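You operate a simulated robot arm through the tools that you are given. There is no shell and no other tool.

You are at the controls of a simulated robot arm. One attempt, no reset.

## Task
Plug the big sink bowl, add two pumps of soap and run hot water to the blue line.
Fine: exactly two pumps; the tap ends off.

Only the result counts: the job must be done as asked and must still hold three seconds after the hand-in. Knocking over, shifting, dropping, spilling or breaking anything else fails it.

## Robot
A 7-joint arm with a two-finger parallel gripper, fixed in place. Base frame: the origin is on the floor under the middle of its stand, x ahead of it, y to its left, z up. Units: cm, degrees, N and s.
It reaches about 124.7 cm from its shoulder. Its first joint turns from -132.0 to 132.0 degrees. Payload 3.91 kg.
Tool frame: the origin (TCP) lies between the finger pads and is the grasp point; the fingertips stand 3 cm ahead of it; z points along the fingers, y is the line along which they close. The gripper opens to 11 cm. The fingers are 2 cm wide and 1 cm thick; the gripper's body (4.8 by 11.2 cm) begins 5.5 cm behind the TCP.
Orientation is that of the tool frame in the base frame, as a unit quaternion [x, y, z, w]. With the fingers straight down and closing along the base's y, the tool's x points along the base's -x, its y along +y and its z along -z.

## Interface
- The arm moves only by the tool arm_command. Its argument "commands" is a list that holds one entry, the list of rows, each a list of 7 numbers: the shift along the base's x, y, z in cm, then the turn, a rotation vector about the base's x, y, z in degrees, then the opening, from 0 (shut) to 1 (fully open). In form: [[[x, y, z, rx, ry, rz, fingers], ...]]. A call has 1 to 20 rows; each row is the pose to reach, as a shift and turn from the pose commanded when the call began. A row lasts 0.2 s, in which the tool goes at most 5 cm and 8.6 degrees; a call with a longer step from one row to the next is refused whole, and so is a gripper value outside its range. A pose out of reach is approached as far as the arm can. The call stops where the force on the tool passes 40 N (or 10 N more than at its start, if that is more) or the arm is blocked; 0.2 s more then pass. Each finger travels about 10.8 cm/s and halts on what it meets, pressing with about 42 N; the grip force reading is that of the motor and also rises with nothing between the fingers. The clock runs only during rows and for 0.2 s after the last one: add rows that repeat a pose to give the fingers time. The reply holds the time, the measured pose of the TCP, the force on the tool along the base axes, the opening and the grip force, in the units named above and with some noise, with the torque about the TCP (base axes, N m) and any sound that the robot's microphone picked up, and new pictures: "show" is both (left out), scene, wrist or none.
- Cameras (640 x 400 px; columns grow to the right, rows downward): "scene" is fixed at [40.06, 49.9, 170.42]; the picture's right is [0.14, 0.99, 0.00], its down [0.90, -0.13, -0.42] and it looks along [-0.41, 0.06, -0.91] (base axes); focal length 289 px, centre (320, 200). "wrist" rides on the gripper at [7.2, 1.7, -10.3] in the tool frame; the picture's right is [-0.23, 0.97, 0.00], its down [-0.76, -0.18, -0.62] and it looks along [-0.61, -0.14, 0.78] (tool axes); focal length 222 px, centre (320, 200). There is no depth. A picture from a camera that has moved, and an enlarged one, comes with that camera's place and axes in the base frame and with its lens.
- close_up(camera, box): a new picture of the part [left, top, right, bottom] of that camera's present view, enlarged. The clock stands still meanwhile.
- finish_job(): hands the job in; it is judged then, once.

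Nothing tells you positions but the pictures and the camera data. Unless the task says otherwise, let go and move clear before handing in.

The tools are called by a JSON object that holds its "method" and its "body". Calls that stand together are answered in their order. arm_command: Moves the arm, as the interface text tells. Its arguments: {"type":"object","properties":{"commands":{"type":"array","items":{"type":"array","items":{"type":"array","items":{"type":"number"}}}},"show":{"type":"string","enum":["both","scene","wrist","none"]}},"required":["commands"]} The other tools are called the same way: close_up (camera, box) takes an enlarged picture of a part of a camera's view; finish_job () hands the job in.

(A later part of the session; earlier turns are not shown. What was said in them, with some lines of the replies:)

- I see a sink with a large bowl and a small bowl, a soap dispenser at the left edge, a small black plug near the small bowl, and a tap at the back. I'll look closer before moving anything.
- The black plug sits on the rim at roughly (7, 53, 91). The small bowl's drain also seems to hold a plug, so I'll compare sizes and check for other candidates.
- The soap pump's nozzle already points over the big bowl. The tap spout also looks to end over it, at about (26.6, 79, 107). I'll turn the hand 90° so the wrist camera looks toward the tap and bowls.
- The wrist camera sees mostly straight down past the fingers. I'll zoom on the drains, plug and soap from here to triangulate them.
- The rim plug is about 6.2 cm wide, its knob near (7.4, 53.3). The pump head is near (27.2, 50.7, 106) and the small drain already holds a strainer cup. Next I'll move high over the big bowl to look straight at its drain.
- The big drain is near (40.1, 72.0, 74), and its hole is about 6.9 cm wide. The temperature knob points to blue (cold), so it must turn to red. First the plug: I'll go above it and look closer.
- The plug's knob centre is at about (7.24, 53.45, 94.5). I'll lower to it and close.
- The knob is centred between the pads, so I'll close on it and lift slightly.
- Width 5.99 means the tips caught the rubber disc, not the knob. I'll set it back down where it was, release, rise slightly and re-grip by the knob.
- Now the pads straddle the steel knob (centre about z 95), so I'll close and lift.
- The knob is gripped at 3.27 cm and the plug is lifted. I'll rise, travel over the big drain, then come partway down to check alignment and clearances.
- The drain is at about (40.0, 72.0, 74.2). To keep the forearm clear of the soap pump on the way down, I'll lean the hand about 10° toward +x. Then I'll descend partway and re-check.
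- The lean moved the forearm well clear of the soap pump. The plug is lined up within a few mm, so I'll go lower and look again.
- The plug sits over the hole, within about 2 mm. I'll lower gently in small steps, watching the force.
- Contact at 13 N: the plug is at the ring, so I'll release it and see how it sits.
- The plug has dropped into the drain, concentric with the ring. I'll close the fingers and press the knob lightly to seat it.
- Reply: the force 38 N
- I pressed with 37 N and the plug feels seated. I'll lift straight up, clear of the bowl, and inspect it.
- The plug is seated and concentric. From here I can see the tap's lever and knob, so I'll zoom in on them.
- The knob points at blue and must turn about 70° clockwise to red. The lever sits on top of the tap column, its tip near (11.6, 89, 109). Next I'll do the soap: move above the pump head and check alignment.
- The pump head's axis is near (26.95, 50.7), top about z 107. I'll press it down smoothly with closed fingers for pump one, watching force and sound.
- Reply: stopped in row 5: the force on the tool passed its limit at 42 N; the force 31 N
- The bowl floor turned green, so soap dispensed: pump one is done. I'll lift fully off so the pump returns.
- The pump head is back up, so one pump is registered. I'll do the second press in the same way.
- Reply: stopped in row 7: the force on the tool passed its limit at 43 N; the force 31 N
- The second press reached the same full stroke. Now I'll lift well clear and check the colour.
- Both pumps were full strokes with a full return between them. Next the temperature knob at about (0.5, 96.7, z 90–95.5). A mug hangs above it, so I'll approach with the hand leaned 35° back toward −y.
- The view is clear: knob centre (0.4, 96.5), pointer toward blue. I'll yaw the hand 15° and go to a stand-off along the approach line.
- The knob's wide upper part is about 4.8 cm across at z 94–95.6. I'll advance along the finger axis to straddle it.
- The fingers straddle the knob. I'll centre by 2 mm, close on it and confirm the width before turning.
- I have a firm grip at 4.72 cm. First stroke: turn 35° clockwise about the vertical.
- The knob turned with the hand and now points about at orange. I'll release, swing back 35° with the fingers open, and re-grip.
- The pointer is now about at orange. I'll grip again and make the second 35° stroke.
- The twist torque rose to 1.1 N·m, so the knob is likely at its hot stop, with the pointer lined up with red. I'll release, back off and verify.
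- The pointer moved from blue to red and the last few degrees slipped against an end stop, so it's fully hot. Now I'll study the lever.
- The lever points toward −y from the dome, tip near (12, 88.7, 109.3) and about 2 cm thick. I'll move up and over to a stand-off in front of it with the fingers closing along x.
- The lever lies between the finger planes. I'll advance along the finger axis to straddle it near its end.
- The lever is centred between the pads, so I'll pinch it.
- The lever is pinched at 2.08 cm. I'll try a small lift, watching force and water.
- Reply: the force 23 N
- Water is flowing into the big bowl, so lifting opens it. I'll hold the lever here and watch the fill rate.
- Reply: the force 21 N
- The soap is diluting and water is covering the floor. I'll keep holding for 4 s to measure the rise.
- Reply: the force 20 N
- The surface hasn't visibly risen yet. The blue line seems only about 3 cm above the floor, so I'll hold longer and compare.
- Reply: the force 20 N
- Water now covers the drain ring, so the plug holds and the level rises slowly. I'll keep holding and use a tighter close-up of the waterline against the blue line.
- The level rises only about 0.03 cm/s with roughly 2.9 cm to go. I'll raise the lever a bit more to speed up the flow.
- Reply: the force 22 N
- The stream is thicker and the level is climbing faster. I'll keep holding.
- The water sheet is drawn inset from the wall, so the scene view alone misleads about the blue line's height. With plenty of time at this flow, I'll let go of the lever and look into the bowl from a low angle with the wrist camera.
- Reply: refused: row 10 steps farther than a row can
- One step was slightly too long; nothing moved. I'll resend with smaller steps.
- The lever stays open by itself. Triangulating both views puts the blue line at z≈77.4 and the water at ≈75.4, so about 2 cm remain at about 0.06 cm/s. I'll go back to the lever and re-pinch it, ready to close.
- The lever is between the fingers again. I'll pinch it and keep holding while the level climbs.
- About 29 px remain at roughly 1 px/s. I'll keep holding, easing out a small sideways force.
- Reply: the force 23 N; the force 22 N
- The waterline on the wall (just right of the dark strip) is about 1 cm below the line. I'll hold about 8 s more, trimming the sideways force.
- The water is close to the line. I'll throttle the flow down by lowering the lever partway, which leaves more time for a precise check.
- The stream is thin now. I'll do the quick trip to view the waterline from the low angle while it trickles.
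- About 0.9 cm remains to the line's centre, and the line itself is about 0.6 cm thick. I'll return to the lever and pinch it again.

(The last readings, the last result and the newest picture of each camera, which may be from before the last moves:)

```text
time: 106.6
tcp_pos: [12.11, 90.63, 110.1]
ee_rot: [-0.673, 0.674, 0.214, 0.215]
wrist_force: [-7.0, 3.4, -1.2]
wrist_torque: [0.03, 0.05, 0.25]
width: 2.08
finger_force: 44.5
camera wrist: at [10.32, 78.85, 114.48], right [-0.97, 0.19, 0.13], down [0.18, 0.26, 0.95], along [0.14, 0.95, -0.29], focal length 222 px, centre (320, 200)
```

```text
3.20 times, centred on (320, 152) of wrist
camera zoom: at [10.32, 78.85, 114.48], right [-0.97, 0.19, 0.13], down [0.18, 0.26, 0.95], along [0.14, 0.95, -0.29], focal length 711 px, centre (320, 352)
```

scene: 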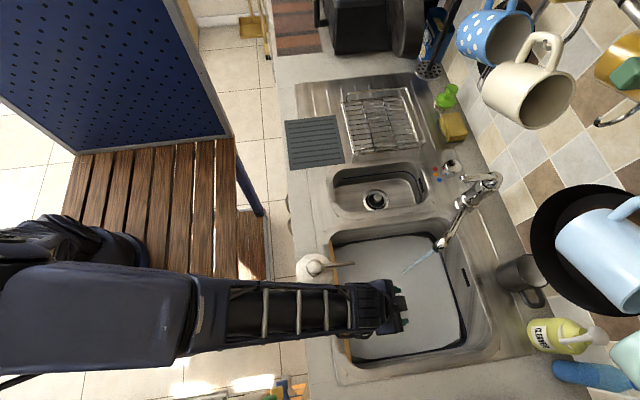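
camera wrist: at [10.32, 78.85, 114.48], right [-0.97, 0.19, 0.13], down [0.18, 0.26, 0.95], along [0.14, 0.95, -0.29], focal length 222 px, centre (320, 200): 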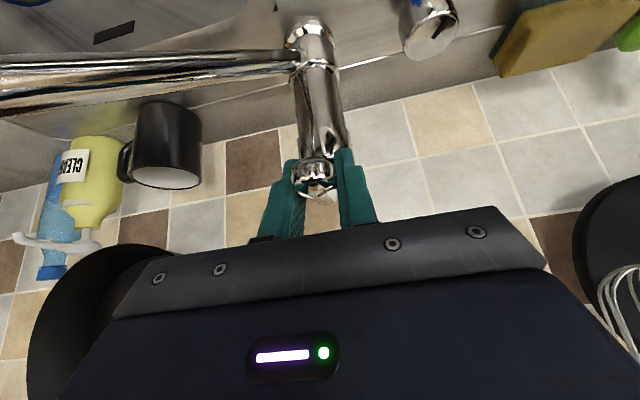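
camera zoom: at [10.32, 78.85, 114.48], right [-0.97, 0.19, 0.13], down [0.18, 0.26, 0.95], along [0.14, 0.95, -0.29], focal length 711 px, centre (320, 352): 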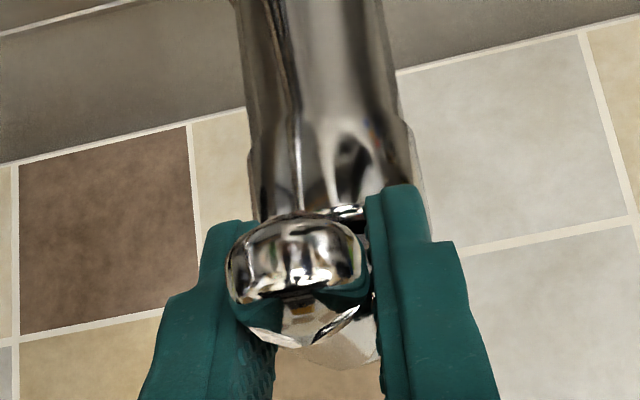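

The lever is pinched and about 13 px remain. I'll raise it again to the earlier flow and hold about 4 s at a time.

{"method": "arm_command", "body": {"commands": [[[0, 0, 0.4, 0, 0, 0, 0.1], [0, 0.05, 0.8, 0, 0, 0, 0.1], [0, 0.1, 1.2, 0, 0, 0, 0.1], [0, 0.1, 1.2, 0, 0, 0, 0.1], [0, 0.1, 1.2, 0, 0, 0, 0.1], [0, 0.1, 1.2, 0, 0, 0, 0.1], [0, 0.1, 1.2, 0, 0, 0, 0.1], [0, 0.1, 1.2, 0, 0, 0, 0.1], [0, 0.1, 1.2, 0, 0, 0, 0.1], [0, 0.1, 1.2, 0, 0, 0, 0.1], [0, 0.1, 1.2, 0, 0, 0, 0.1], [0, 0.1, 1.2, 0, 0, 0, 0.1], [0, 0.1, 1.2, 0, 0, 0, 0.1], [0, 0.1, 1.2, 0, 0, 0, 0.1], [0, 0.1, 1.2, 0, 0, 0, 0.1], [0, 0.1, 1.2, 0, 0, 0, 0.1], [0, 0.1, 1.2, 0, 0, 0, 0.1], [0, 0.1, 1.2, 0, 0, 0, 0.1], [0, 0.1, 1.2, 0, 0, 0, 0.1], [0, 0.1, 1.2, 0, 0, 0, 0.1]]], "show": "none"}}

{"method": "close_up", "body": {"camera": "scene", "box": [430, 270, 478, 300]}}

{"method": "close_up", "body": {"camera": "scene", "box": [380, 200, 508, 280]}}

```text
time: 110.8
tcp_pos: [12.08, 90.75, 111.33]
ee_rot: [-0.673, 0.675, 0.214, 0.214]
wrist_force: [-13.8, 14.1, -17.9]
wrist_torque: [-0.75, 0.16, 0.32]
width: 2.07
finger_force: 44.4
```

```text
13.33 times, centred on (454, 285) of scene
camera zoom: at [40.06, 49.9, 170.42], right [0.14, 0.99, 0.0], down [0.9, -0.13, -0.42], along [-0.41, 0.06, -0.91], focal length 3848 px, centre (-1467, -933)
```

zoom: 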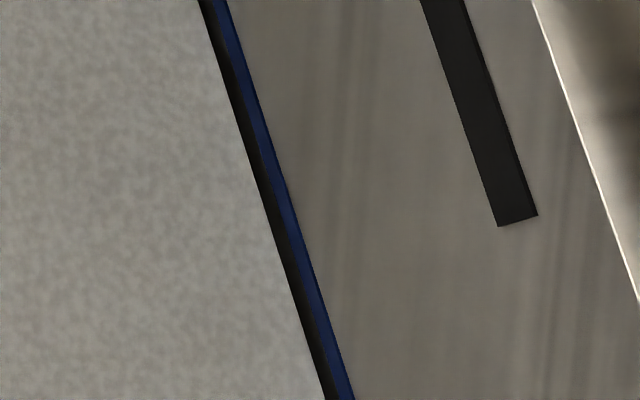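

```text
5.00 times, centred on (444, 240) of scene
camera zoom: at [40.06, 49.9, 170.42], right [0.14, 0.99, 0.0], down [0.9, -0.13, -0.42], along [-0.41, 0.06, -0.91], focal length 1443 px, centre (-300, 0)
```

zoom: 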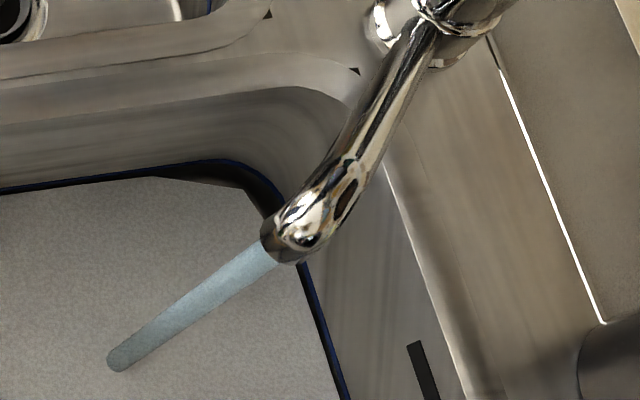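

The level is now at about the bottom edge of the blue line. I'll hold roughly 3.5 s more, then close.

{"method": "arm_command", "body": {"commands": [[[-0.04, 0, 0, 0, 0, 0, 0.1], [-0.04, 0, 0, 0, 0, 0, 0.1], [-0.04, 0, 0, 0, 0, 0, 0.1], [-0.04, 0, 0, 0, 0, 0, 0.1], [-0.04, 0, 0, 0, 0, 0, 0.1], [-0.04, 0, 0, 0, 0, 0, 0.1], [-0.04, 0, 0, 0, 0, 0, 0.1], [-0.04, 0, 0, 0, 0, 0, 0.1], [-0.04, 0, 0, 0, 0, 0, 0.1], [-0.04, 0, 0, 0, 0, 0, 0.1], [-0.04, 0, 0, 0, 0, 0, 0.1], [-0.04, 0, 0, 0, 0, 0, 0.1], [-0.04, 0, 0, 0, 0, 0, 0.1], [-0.04, 0, 0, 0, 0, 0, 0.1], [-0.04, 0, 0, 0, 0, 0, 0.1], [-0.04, 0, 0, 0, 0, 0, 0.1]]], "show": "none"}}

{"method": "close_up", "body": {"camera": "scene", "box": [430, 270, 478, 300]}}

```text
time: 114.2
tcp_pos: [11.95, 90.76, 111.38]
ee_rot: [-0.673, 0.675, 0.213, 0.215]
wrist_force: [-5.4, 19.2, -11.1]
wrist_torque: [-0.05, 0.07, 0.24]
width: 2.07
finger_force: 44.5
```

```text
13.33 times, centred on (454, 285) of scene
camera zoom: at [40.06, 49.9, 170.42], right [0.14, 0.99, 0.0], down [0.9, -0.13, -0.42], along [-0.41, 0.06, -0.91], focal length 3848 px, centre (-1467, -933)
```

zoom: 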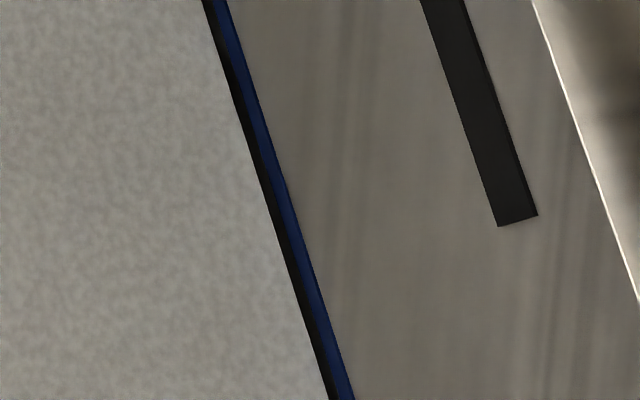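

Now I'll close: lower the lever back to its starting height with a slight firm push down.

{"method": "arm_command", "body": {"commands": [[[0, -0.05, -0.6, 0, 0, 0, 0.1], [0, -0.1, -1.2, 0, 0, 0, 0.1], [0, -0.15, -1.8, 0, 0, 0, 0.1], [0, -0.15, -2.2, 0, 0, 0, 0.1], [0, -0.15, -2.45, 0, 0, 0, 0.1], [0, -0.15, -2.45, 0, 0, 0, 0.1]]], "show": "both"}}

{"method": "close_up", "body": {"camera": "scene", "box": [380, 200, 508, 280]}}

{"method": "close_up", "body": {"camera": "wrist", "box": [220, 90, 420, 215]}}

{"method": "close_up", "body": {"camera": "scene", "box": [430, 270, 478, 300]}}

```text
time: 115.6
tcp_pos: [12.03, 90.6, 109.23]
ee_rot: [-0.673, 0.674, 0.215, 0.217]
wrist_force: [0.1, 1.1, 37.9]
wrist_torque: [0.26, 0.04, 0.48]
width: 2.12
finger_force: 44.4
camera wrist: at [10.31, 78.68, 113.45], right [-0.97, 0.19, 0.13], down [0.18, 0.26, 0.95], along [0.15, 0.95, -0.28], focal length 222 px, centre (320, 200)
```

scene: 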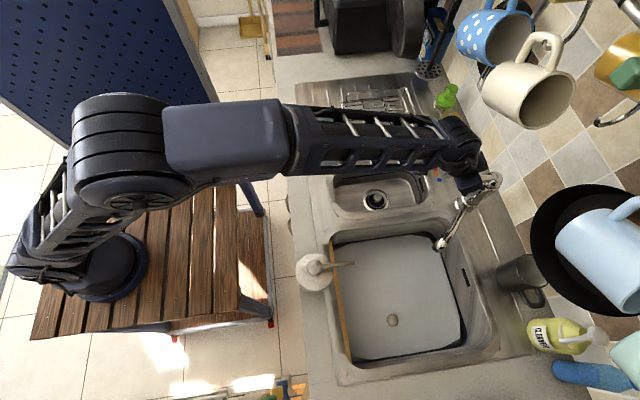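
wrist: 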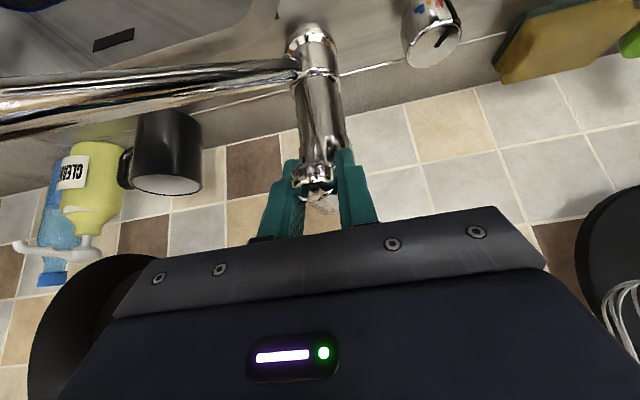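

```text
5.00 times, centred on (444, 240) of scene
camera zoom: at [40.06, 49.9, 170.42], right [0.14, 0.99, 0.0], down [0.9, -0.13, -0.42], along [-0.41, 0.06, -0.91], focal length 1443 px, centre (-300, 0)
```

zoom: 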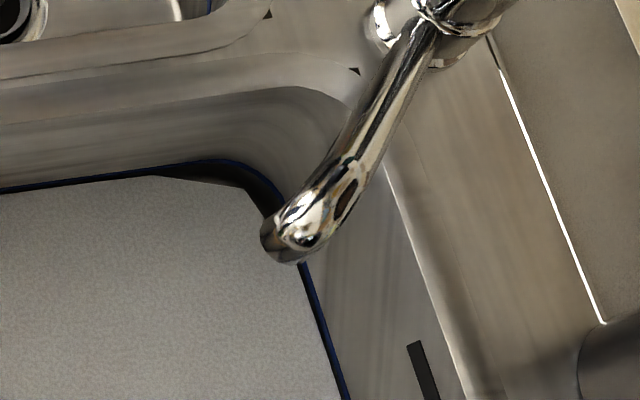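

```text
3.20 times, centred on (320, 152) of wrist
camera zoom: at [10.31, 78.68, 113.45], right [-0.97, 0.19, 0.13], down [0.18, 0.26, 0.95], along [0.15, 0.95, -0.28], focal length 711 px, centre (320, 352)
```

zoom: 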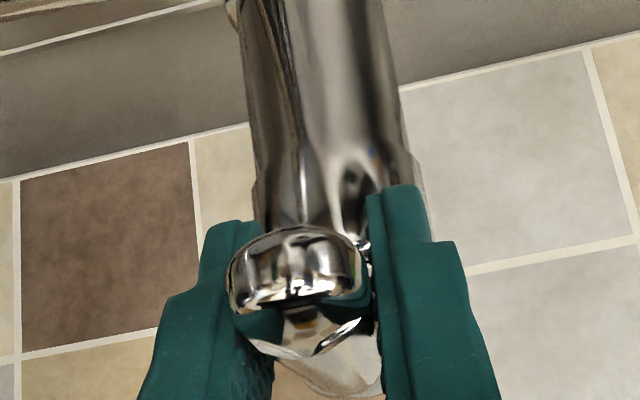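

```text
13.33 times, centred on (454, 285) of scene
camera zoom: at [40.06, 49.9, 170.42], right [0.14, 0.99, 0.0], down [0.9, -0.13, -0.42], along [-0.41, 0.06, -0.91], focal length 3848 px, centre (-1467, -933)
```

zoom: 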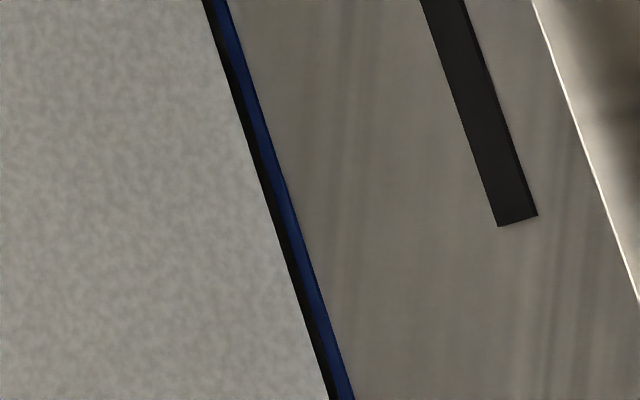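

The stream has stopped. I'll ease off, release the lever and check the level from the low angle.

{"method": "arm_command", "body": {"commands": [[[0, 0, 0.2, 0, 0, 0, 0.1], [0, 0, 0.2, 0, 0, 0, 0.4], [0, 0, 0.2, 0, 0, 0, 0.55], [0, 0, 0.2, 0, 0, 0, 0.55], [0, -2.3, 3.5, 0, 0, 0, 0.55], [0, -5, 7.4, 0, 0, 0, 0.55], [2, -8, 9.2, 0, 0, 0, 0.55], [6, -10.5, 9.2, 0, 0, 0, 0.55], [10, -13, 9.2, 0, 0, 0, 0.55], [14, -15.5, 9.2, 0, 0, 0, 0.55], [18, -17.8, 8.2, 0, 0, 0, 0.55], [21.5, -19.8, 6.2, 0, 0, 0, 0.55], [24.5, -21, 3.2, 0, 0, 0, 0.55], [25, -21, -1.6, 0, 0, 0, 0.55], [25, -21, -6.4, 0, 0, 0, 0.55], [25, -21, -11.2, 0, 0, 0, 0.55], [25, -21, -13.8, 0, 0, 0, 0.55], [25, -21, -13.8, 0, 0, 0, 0.55]]], "show": "both"}}

{"method": "close_up", "body": {"camera": "wrist", "box": [200, 20, 440, 170]}}

{"method": "close_up", "body": {"camera": "wrist", "box": [300, 95, 396, 155]}}

{"method": "close_up", "body": {"camera": "scene", "box": [430, 270, 478, 300]}}

{"method": "close_up", "body": {"camera": "scene", "box": [420, 140, 516, 200]}}

```text
time: 119.4
tcp_pos: [36.88, 69.59, 95.16]
ee_rot: [-0.673, 0.675, 0.213, 0.215]
wrist_force: [0.6, 0.5, -0.5]
wrist_torque: [0.01, 0.01, -0.02]
width: 6.05
finger_force: 0.0
camera wrist: at [35.29, 57.72, 99.44], right [-0.97, 0.19, 0.13], down [0.18, 0.26, 0.95], along [0.15, 0.95, -0.29], focal length 222 px, centre (320, 200)
```

scene: 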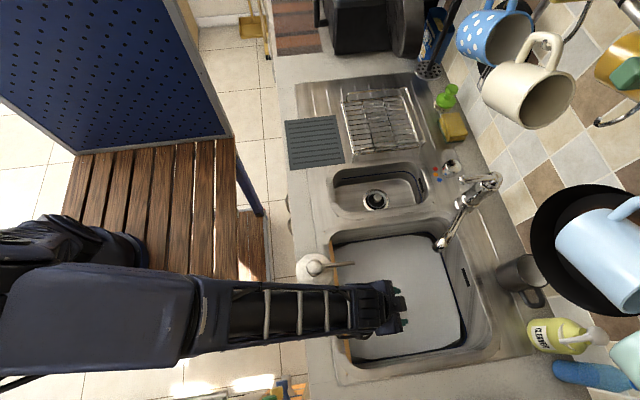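
wrist: 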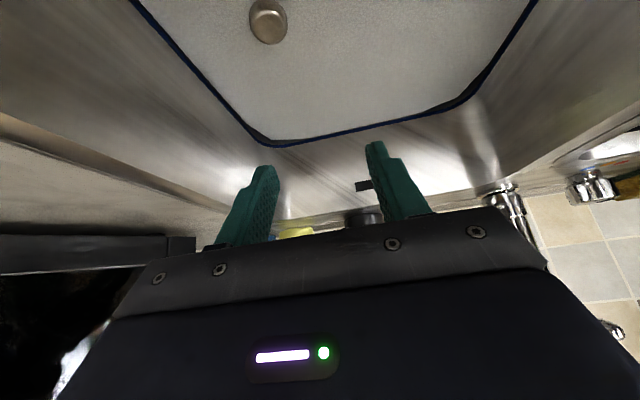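

```text
2.67 times, centred on (320, 95) of wrist
camera zoom: at [35.29, 57.72, 99.44], right [-0.97, 0.19, 0.13], down [0.18, 0.26, 0.95], along [0.15, 0.95, -0.29], focal length 592 px, centre (320, 480)
```

zoom: 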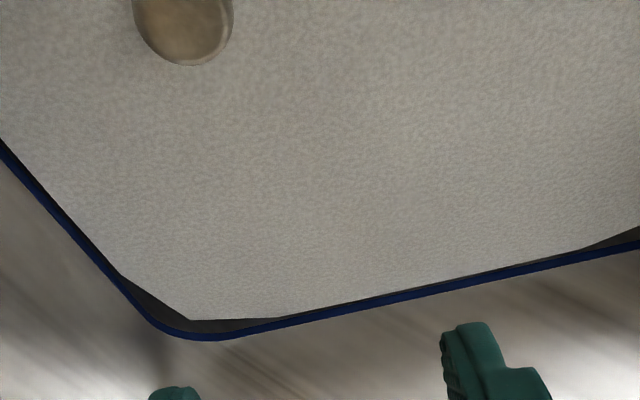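

```text
6.67 times, centred on (348, 125) of wrist
camera zoom: at [35.29, 57.72, 99.44], right [-0.97, 0.19, 0.13], down [0.18, 0.26, 0.95], along [0.15, 0.95, -0.29], focal length 1481 px, centre (133, 700)
```

zoom: 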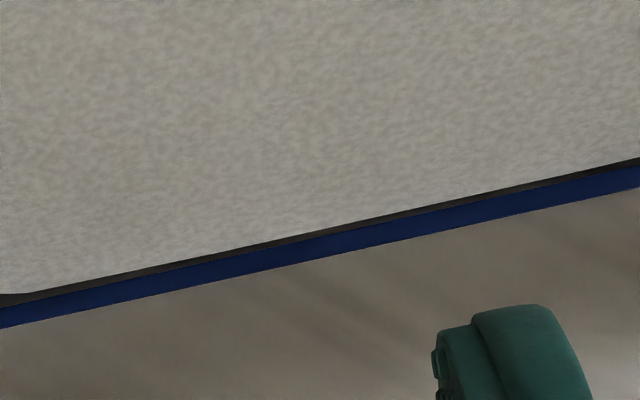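

```text
13.33 times, centred on (454, 285) of scene
camera zoom: at [40.06, 49.9, 170.42], right [0.14, 0.99, 0.0], down [0.9, -0.13, -0.42], along [-0.41, 0.06, -0.91], focal length 3848 px, centre (-1467, -933)
```

zoom: 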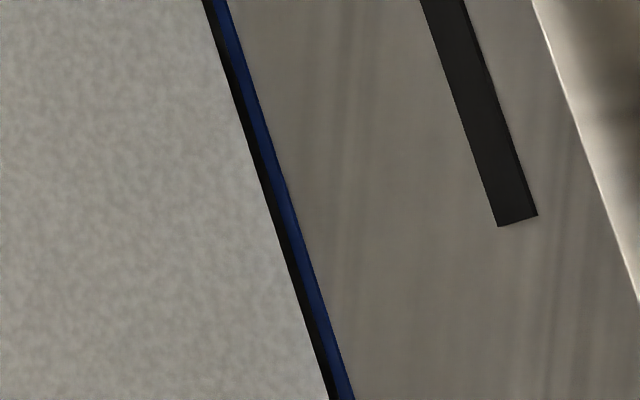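

```text
6.67 times, centred on (468, 170) of scene
camera zoom: at [40.06, 49.9, 170.42], right [0.14, 0.99, 0.0], down [0.9, -0.13, -0.42], along [-0.41, 0.06, -0.91], focal length 1924 px, centre (-667, 400)
```

zoom: 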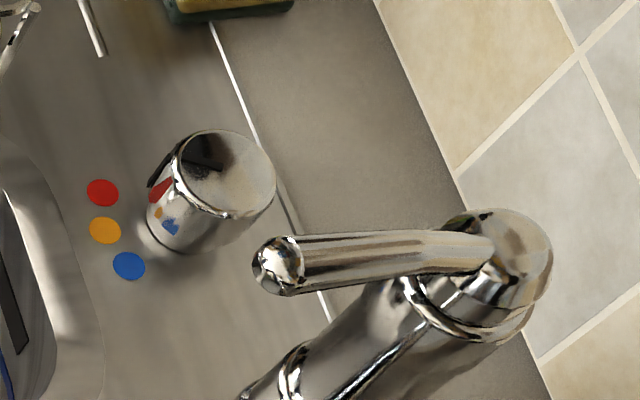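

The lever is back at its closed position and the level is stable. It is about 0.4 cm below the line's centre, so I'll do one short, metered top-up: back to the lever first.

{"method": "arm_command", "body": {"commands": [[[0, 0, 3.6, 0, 0, 0, 0.55], [0, 0, 8.4, 0, 0, 0, 0.55], [0, 0, 13.2, 0, 0, 0, 0.55], [-0.5, 0, 17.2, 0, 0, 0, 0.55], [-3.5, 1.2, 20, 0, 0, 0, 0.55], [-7, 3.2, 22, 0, 0, 0, 0.55], [-11, 5.5, 23, 0, 0, 0, 0.55], [-15, 8, 23, 0, 0, 0, 0.55], [-19, 10.5, 23, 0, 0, 0, 0.55], [-23, 13, 23, 0, 0, 0, 0.55], [-25, 16, 21.2, 0, 0, 0, 0.55], [-25, 18.7, 17.3, 0, 0, 0, 0.55], [-25, 21, 13.9, 0, 0, 0, 0.55], [-25, 21, 13.9, 0, 0, 0, 0.55], [-25, 21, 13.9, 0, 0, 0, 0.3], [-25, 21, 13.9, 0, 0, 0, 0.1], [-25, 21, 13.9, 0, 0, 0, 0.1]]], "show": "wrist"}}

{"method": "close_up", "body": {"camera": "wrist", "box": [220, 90, 420, 215]}}

{"method": "close_up", "body": {"camera": "scene", "box": [430, 270, 478, 300]}}

```text
time: 123.0
tcp_pos: [11.84, 90.38, 109.0]
ee_rot: [-0.673, 0.674, 0.213, 0.214]
wrist_force: [0.1, 5.3, -0.3]
wrist_torque: [0.0, -0.02, 0.2]
width: 2.07
finger_force: 45.0
camera wrist: at [10.31, 78.71, 113.37], right [-0.97, 0.19, 0.13], down [0.18, 0.26, 0.95], along [0.15, 0.95, -0.29], focal length 222 px, centre (320, 200)
```

wrist: 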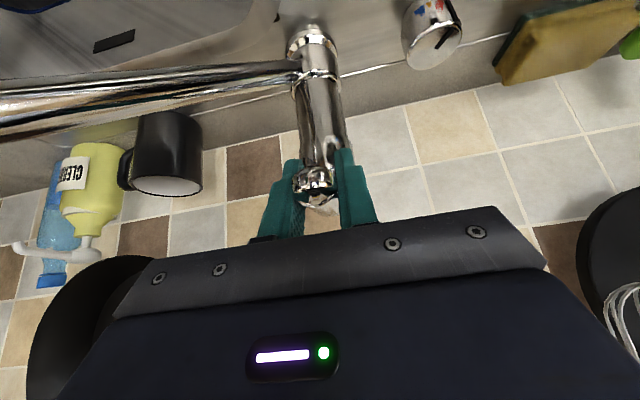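

```text
3.20 times, centred on (320, 152) of wrist
camera zoom: at [10.31, 78.71, 113.37], right [-0.97, 0.19, 0.13], down [0.18, 0.26, 0.95], along [0.15, 0.95, -0.29], focal length 711 px, centre (320, 352)
```

zoom: 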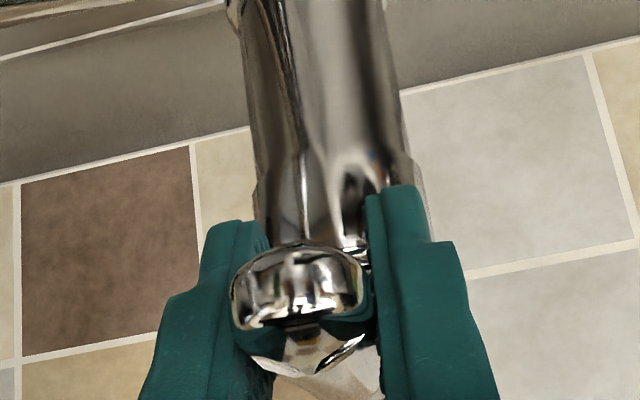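

```text
13.33 times, centred on (454, 285) of scene
camera zoom: at [40.06, 49.9, 170.42], right [0.14, 0.99, 0.0], down [0.9, -0.13, -0.42], along [-0.41, 0.06, -0.91], focal length 3848 px, centre (-1467, -933)
```

zoom: 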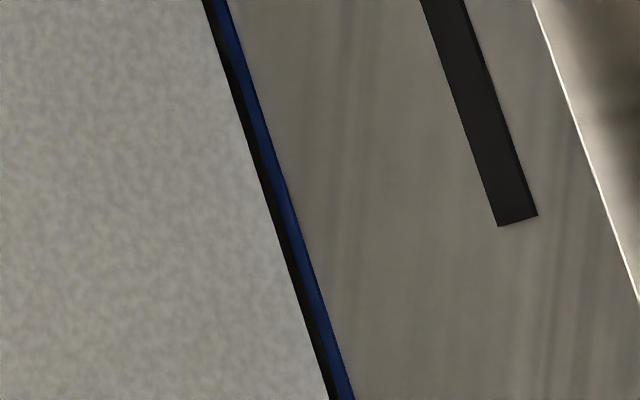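

{"method": "arm_command", "body": {"commands": [[[0, 0, 0.5, 0, 0, 0, 0.1], [0, 0.05, 1.0, 0, 0, 0, 0.1], [0, 0.1, 1.5, 0, 0, 0, 0.1], [0, 0.15, 2.1, 0, 0, 0, 0.1], [0, 0.15, 2.1, 0, 0, 0, 0.1], [0, 0.15, 2.1, 0, 0, 0, 0.1], [0, 0.15, 2.1, 0, 0, 0, 0.1], [0, 0.15, 2.1, 0, 0, 0, 0.1], [0, 0.15, 2.1, 0, 0, 0, 0.1], [0, 0.15, 2.1, 0, 0, 0, 0.1], [0, 0.15, 2.1, 0, 0, 0, 0.1], [0, 0.15, 2.1, 0, 0, 0, 0.1], [0, 0.15, 2.1, 0, 0, 0, 0.1], [0, 0.15, 2.1, 0, 0, 0, 0.1], [0, 0.15, 2.1, 0, 0, 0, 0.1], [0, 0.15, 2.1, 0, 0, 0, 0.1], [0, 0.15, 2.1, 0, 0, 0, 0.1]]], "show": "scene"}}

{"method": "close_up", "body": {"camera": "scene", "box": [430, 270, 478, 300]}}

{"method": "close_up", "body": {"camera": "scene", "box": [380, 200, 508, 280]}}

```text
time: 126.6
tcp_pos: [11.96, 90.87, 110.97]
ee_rot: [-0.674, 0.674, 0.214, 0.214]
wrist_force: [1.6, 20.5, -17.8]
wrist_torque: [-0.54, 0.06, 0.26]
width: 2.04
finger_force: 44.6
```

scene: 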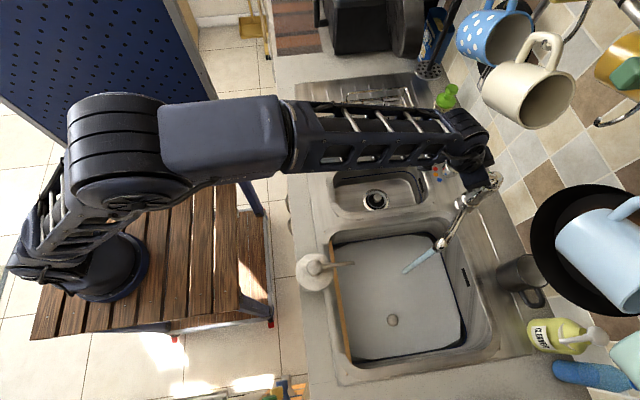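

```text
13.33 times, centred on (454, 285) of scene
camera zoom: at [40.06, 49.9, 170.42], right [0.14, 0.99, 0.0], down [0.9, -0.13, -0.42], along [-0.41, 0.06, -0.91], focal length 3848 px, centre (-1467, -933)
```

zoom: 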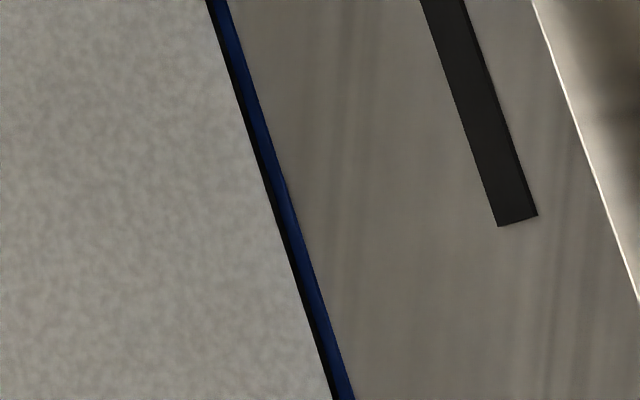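

```text
5.00 times, centred on (444, 240) of scene
camera zoom: at [40.06, 49.9, 170.42], right [0.14, 0.99, 0.0], down [0.9, -0.13, -0.42], along [-0.41, 0.06, -0.91], focal length 1443 px, centre (-300, 0)
```

zoom: 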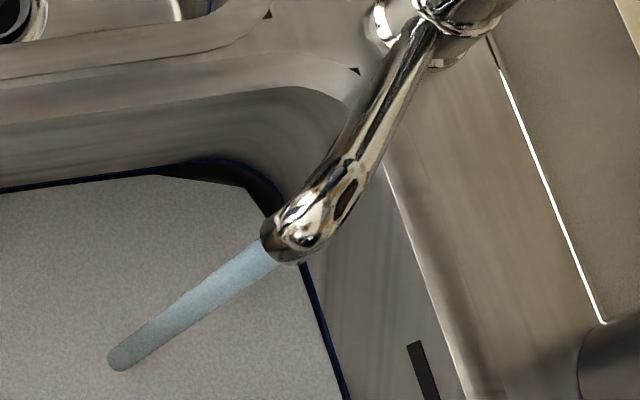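

It rose 0.17 cm. I'll hold about 2.4 s more and close in the same call.

{"method": "arm_command", "body": {"commands": [[[0, -0.05, 0, 0, 0, 0, 0.1], [0, -0.05, 0, 0, 0, 0, 0.1], [0, -0.05, 0, 0, 0, 0, 0.1], [0, -0.05, 0, 0, 0, 0, 0.1], [0, -0.05, 0, 0, 0, 0, 0.1], [0, -0.05, 0, 0, 0, 0, 0.1], [0, -0.05, 0, 0, 0, 0, 0.1], [0, -0.05, 0, 0, 0, 0, 0.1], [0, -0.05, 0, 0, 0, 0, 0.1], [0, -0.05, 0, 0, 0, 0, 0.1], [0, -0.05, 0, 0, 0, 0, 0.1], [0, -0.1, -0.6, 0, 0, 0, 0.1], [0, -0.15, -1.2, 0, 0, 0, 0.1], [0, -0.15, -1.8, 0, 0, 0, 0.1], [0, -0.15, -2.1, 0, 0, 0, 0.1], [0, -0.15, -2.25, 0, 0, 0, 0.1], [0, -0.15, -2.25, 0, 0, 0, 0.1]]], "show": "both"}}

{"method": "close_up", "body": {"camera": "scene", "box": [430, 270, 478, 300]}}

{"method": "close_up", "body": {"camera": "scene", "box": [380, 200, 508, 280]}}

{"method": "close_up", "body": {"camera": "wrist", "box": [220, 90, 420, 215]}}

```text
time: 130.2
tcp_pos: [12.05, 90.41, 109.1]
ee_rot: [-0.673, 0.675, 0.214, 0.216]
wrist_force: [3.1, -20.9, 26.1]
wrist_torque: [0.81, 0.04, 0.26]
width: 2.08
finger_force: 44.8
camera wrist: at [10.31, 78.58, 113.33], right [-0.97, 0.19, 0.13], down [0.18, 0.26, 0.95], along [0.15, 0.95, -0.29], focal length 222 px, centre (320, 200)
```

scene: 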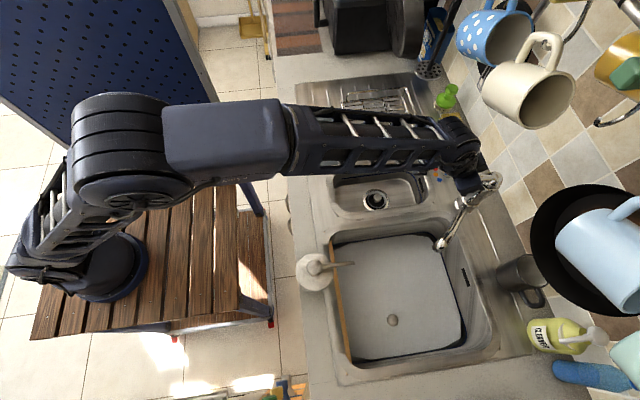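
wrist: 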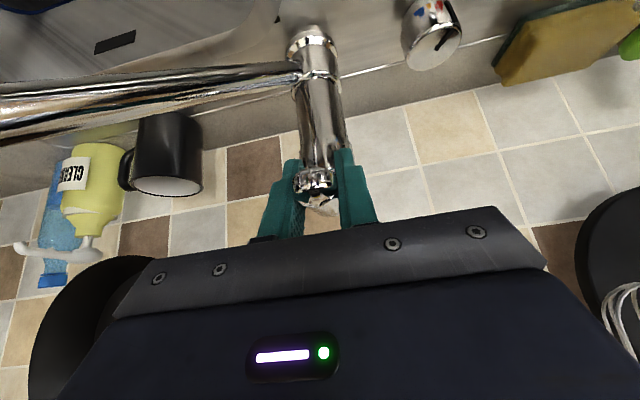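

```text
13.33 times, centred on (454, 285) of scene
camera zoom: at [40.06, 49.9, 170.42], right [0.14, 0.99, 0.0], down [0.9, -0.13, -0.42], along [-0.41, 0.06, -0.91], focal length 3848 px, centre (-1467, -933)
```

zoom: 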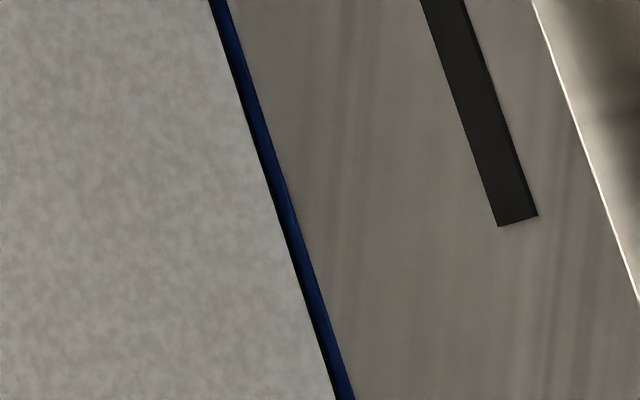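

```text
5.00 times, centred on (444, 240) of scene
camera zoom: at [40.06, 49.9, 170.42], right [0.14, 0.99, 0.0], down [0.9, -0.13, -0.42], along [-0.41, 0.06, -0.91], focal length 1443 px, centre (-300, 0)
```

zoom: 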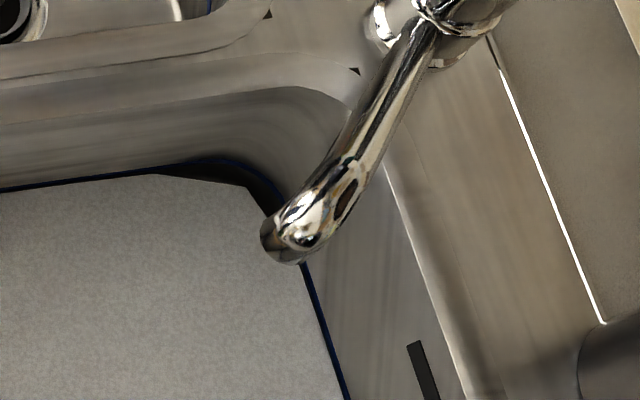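

```text
3.20 times, centred on (320, 152) of wrist
camera zoom: at [10.31, 78.58, 113.33], right [-0.97, 0.19, 0.13], down [0.18, 0.26, 0.95], along [0.15, 0.95, -0.29], focal length 711 px, centre (320, 352)
```

zoom: 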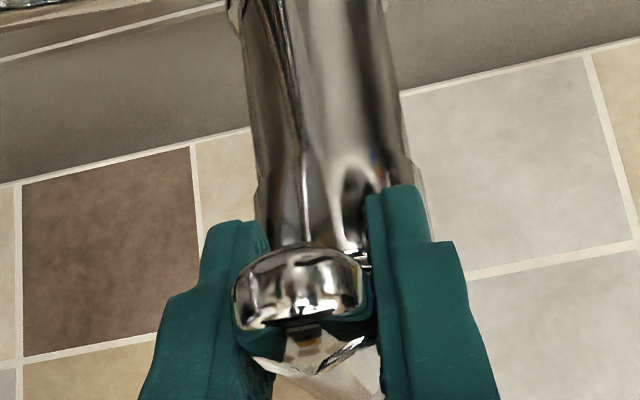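

The stream is off and the water edge meets the blue line. I'll release the lever and check the result from the low angle.

{"method": "arm_command", "body": {"commands": [[[0, 0.1, 0.15, 0, 0, 0, 0.1], [0, 0.1, 0.15, 0, 0, 0, 0.4], [0, 0.1, 0.15, 0, 0, 0, 0.55], [0, 0.1, 0.15, 0, 0, 0, 0.55], [0, -2.3, 3.5, 0, 0, 0, 0.55], [0, -5, 7.4, 0, 0, 0, 0.55], [2, -8, 9.2, 0, 0, 0, 0.55], [6, -10.5, 9.2, 0, 0, 0, 0.55], [10, -13, 9.2, 0, 0, 0, 0.55], [14, -15.5, 9.2, 0, 0, 0, 0.55], [18, -17.8, 8.2, 0, 0, 0, 0.55], [21.5, -19.8, 6.2, 0, 0, 0, 0.55], [24.5, -21, 3.2, 0, 0, 0, 0.55], [25, -21, -1.6, 0, 0, 0, 0.55], [25, -21, -6.4, 0, 0, 0, 0.55], [25, -21, -11.2, 0, 0, 0, 0.55], [25, -21, -13.8, 0, 0, 0, 0.55], [25, -21, -13.8, 0, 0, 0, 0.55]]], "show": "both"}}

{"method": "close_up", "body": {"camera": "wrist", "box": [200, 20, 440, 170]}}

{"method": "close_up", "body": {"camera": "wrist", "box": [300, 95, 396, 155]}}

{"method": "close_up", "body": {"camera": "scene", "box": [420, 140, 516, 200]}}

```text
time: 134.0
tcp_pos: [36.96, 69.53, 95.12]
ee_rot: [-0.673, 0.675, 0.213, 0.215]
wrist_force: [0.1, -0.1, 0.0]
wrist_torque: [-0.03, -0.01, 0.02]
width: 6.06
finger_force: 0.0
camera wrist: at [35.34, 57.68, 99.4], right [-0.97, 0.19, 0.13], down [0.18, 0.26, 0.95], along [0.15, 0.95, -0.29], focal length 222 px, centre (320, 200)
```

scene: 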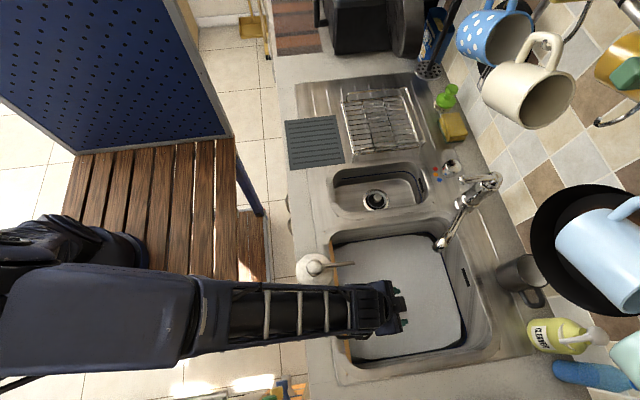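
wrist: 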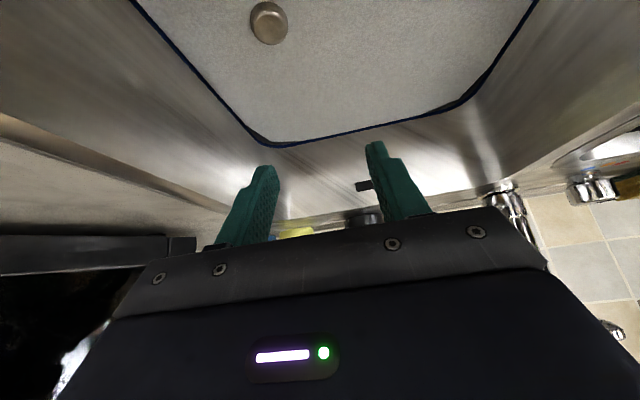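

```text
2.67 times, centred on (320, 95) of wrist
camera zoom: at [35.34, 57.68, 99.4], right [-0.97, 0.19, 0.13], down [0.18, 0.26, 0.95], along [0.15, 0.95, -0.29], focal length 592 px, centre (320, 480)
```

zoom: 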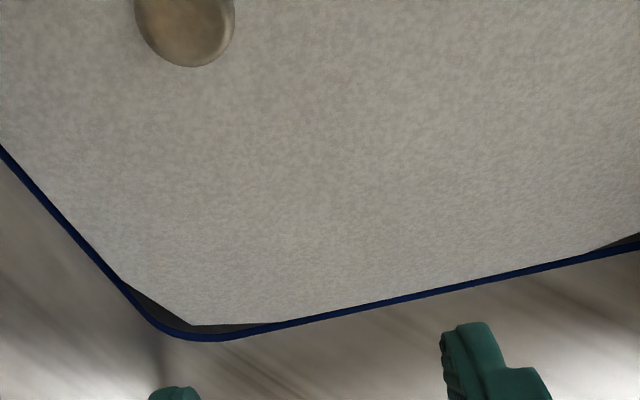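

```text
6.67 times, centred on (348, 125) of wrist
camera zoom: at [35.34, 57.68, 99.4], right [-0.97, 0.19, 0.13], down [0.18, 0.26, 0.95], along [0.15, 0.95, -0.29], focal length 1481 px, centre (133, 700)
```

zoom: 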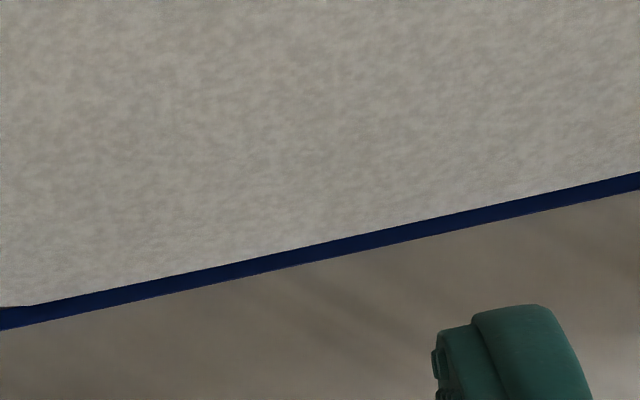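

```text
6.67 times, centred on (468, 170) of scene
camera zoom: at [40.06, 49.9, 170.42], right [0.14, 0.99, 0.0], down [0.9, -0.13, -0.42], along [-0.41, 0.06, -0.91], focal length 1924 px, centre (-667, 400)
```

zoom: 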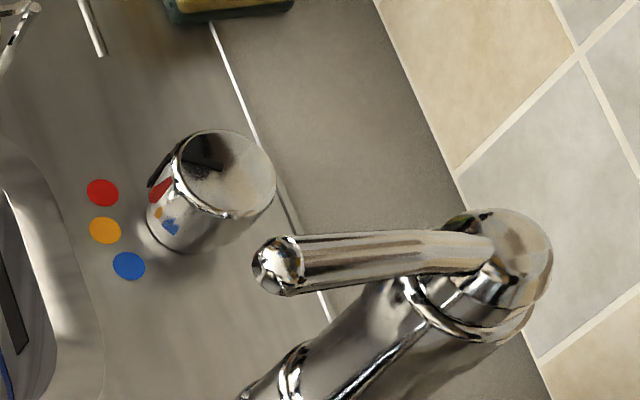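

The water meets the blue line, the lever is at its closed position and the knob is at red. I'll lift the hand clear and do a last check.

{"method": "arm_command", "body": {"commands": [[[0, 0, 4.5, 0, 0, 0, 0.55], [0, 0, 9, 0, 0, 0, 0.55], [0, 0, 13.5, 0, 0, 0, 0.55], [0, 0, 18, 0, 0, 0, 0.55], [0, 0, 22.5, 0, 0, 0, 0.55], [0, 0, 27, 0, 0, 0, 0.55], [-2, -4, 29, -6, 0, 0, 0.55], [-4, -8, 30, -12, 0, 0, 0.55], [-6, -12, 30, -18, 0, 0, 0.55], [-8, -16, 30, -24, 0, 0, 0.55], [-10, -20, 30, -30, 0, 0, 0.55], [-12, -23, 30, -35, 0, 0, 0.55], [-16, -25, 30, -35, 0, 0, 0.55], [-20, -26, 30, -35, 0, 0, 0.55], [-24, -27, 30, -35, 0, 0, 0.55], [-28, -27, 30, -35, 0, 0, 0.55], [-32, -27, 30, -35, 0, 0, 0.55], [-32, -27, 30, -35, 0, 0, 0.55]]], "show": "both"}}

{"method": "close_up", "body": {"camera": "scene", "box": [290, 200, 530, 350]}}

{"method": "close_up", "body": {"camera": "scene", "box": [430, 270, 478, 300]}}

```text
time: 137.8
tcp_pos: [4.95, 42.67, 125.12]
ee_rot: [-0.707, 0.708, 0.001, 0.003]
wrist_force: [0.6, -0.1, -0.1]
wrist_torque: [0.01, 0.01, 0.01]
width: 6.05
finger_force: 0.1
camera wrist: at [3.25, 35.37, 135.43], right [-0.97, 0.23, 0.0], down [0.18, 0.76, 0.63], along [0.14, 0.61, -0.78], focal length 222 px, centre (320, 200)
```

scene: 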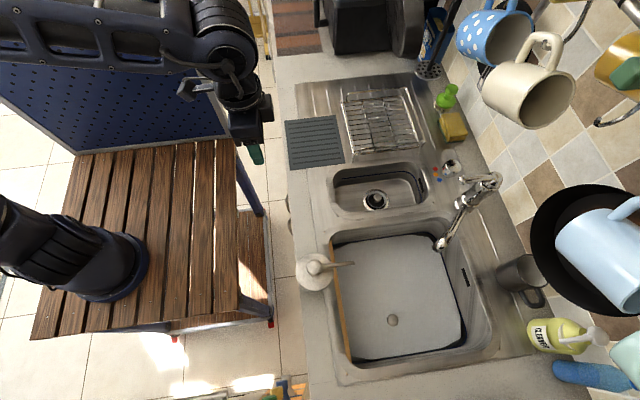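
wrist: 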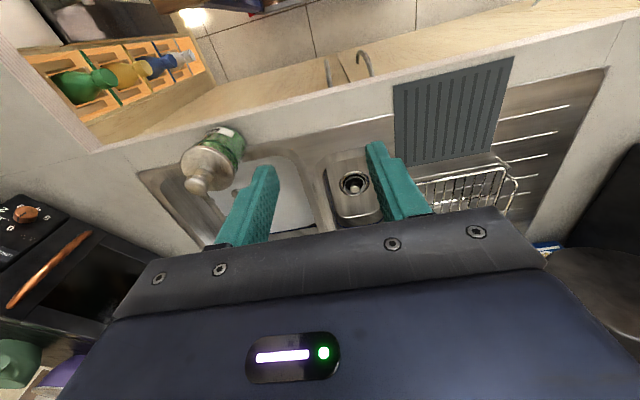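

```text
2.67 times, centred on (410, 275) of scene
camera zoom: at [40.06, 49.9, 170.42], right [0.14, 0.99, 0.0], down [0.9, -0.13, -0.42], along [-0.41, 0.06, -0.91], focal length 770 px, centre (80, 0)
```

zoom: 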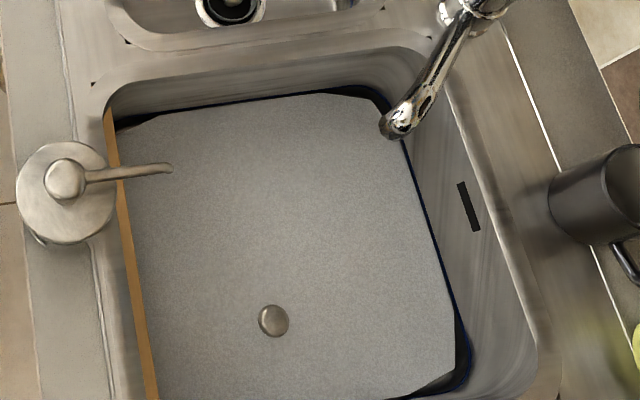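

```text
13.33 times, centred on (454, 285) of scene
camera zoom: at [40.06, 49.9, 170.42], right [0.14, 0.99, 0.0], down [0.9, -0.13, -0.42], along [-0.41, 0.06, -0.91], focal length 3848 px, centre (-1467, -933)
```

zoom: 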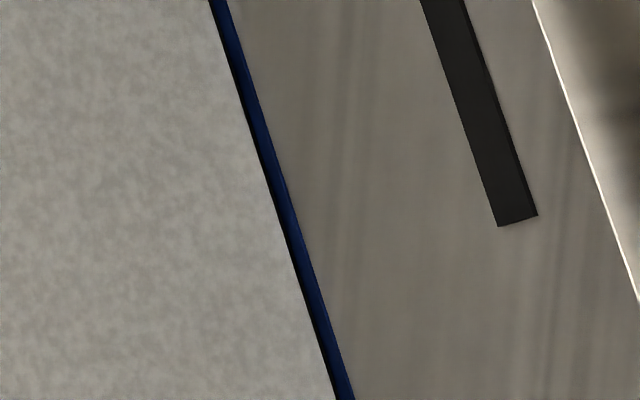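

Everything looks in place: the plug is holding, the water is steady at the blue line, the tap is off with the knob at hot, and nothing else has moved. The soap got two full pumps and the hand is clear, so I'm handing in.

{"method": "finish_job", "body": {}}

```text
The job is handed in.
```

I plugged the big bowl, added two pumps of soap and filled it with hot water to the blue line. The tap is off, and I've handed the job in; no result came back.

- **Plug:** I moved the black plug from the sink's edge to the big bowl's drain and pressed it in with about 37 N. The water level held steady afterwards, so it is sealing. On the first try the fingers caught the plug's rubber disc, so I set it back down and picked it up again by its knob.
- **Soap:** I gave two full presses, and the pump came all the way back up in between. The bowl visibly turned green after the first press. The second showed no clear colour change, so that count rests on the press depth.
- **Hot water:** I turned the temperature knob from blue to its stop at red before opening the tap, so all the water ran at the hot setting.
- **Level:** I filled slowly, closed the tap slightly short, then topped up. In the last close views the water's edge meets the blue line.
- **Tap:** the lever is back where it started and no water is running.

Nothing else moved or spilled that I could see, and the hand is clear of the sink.
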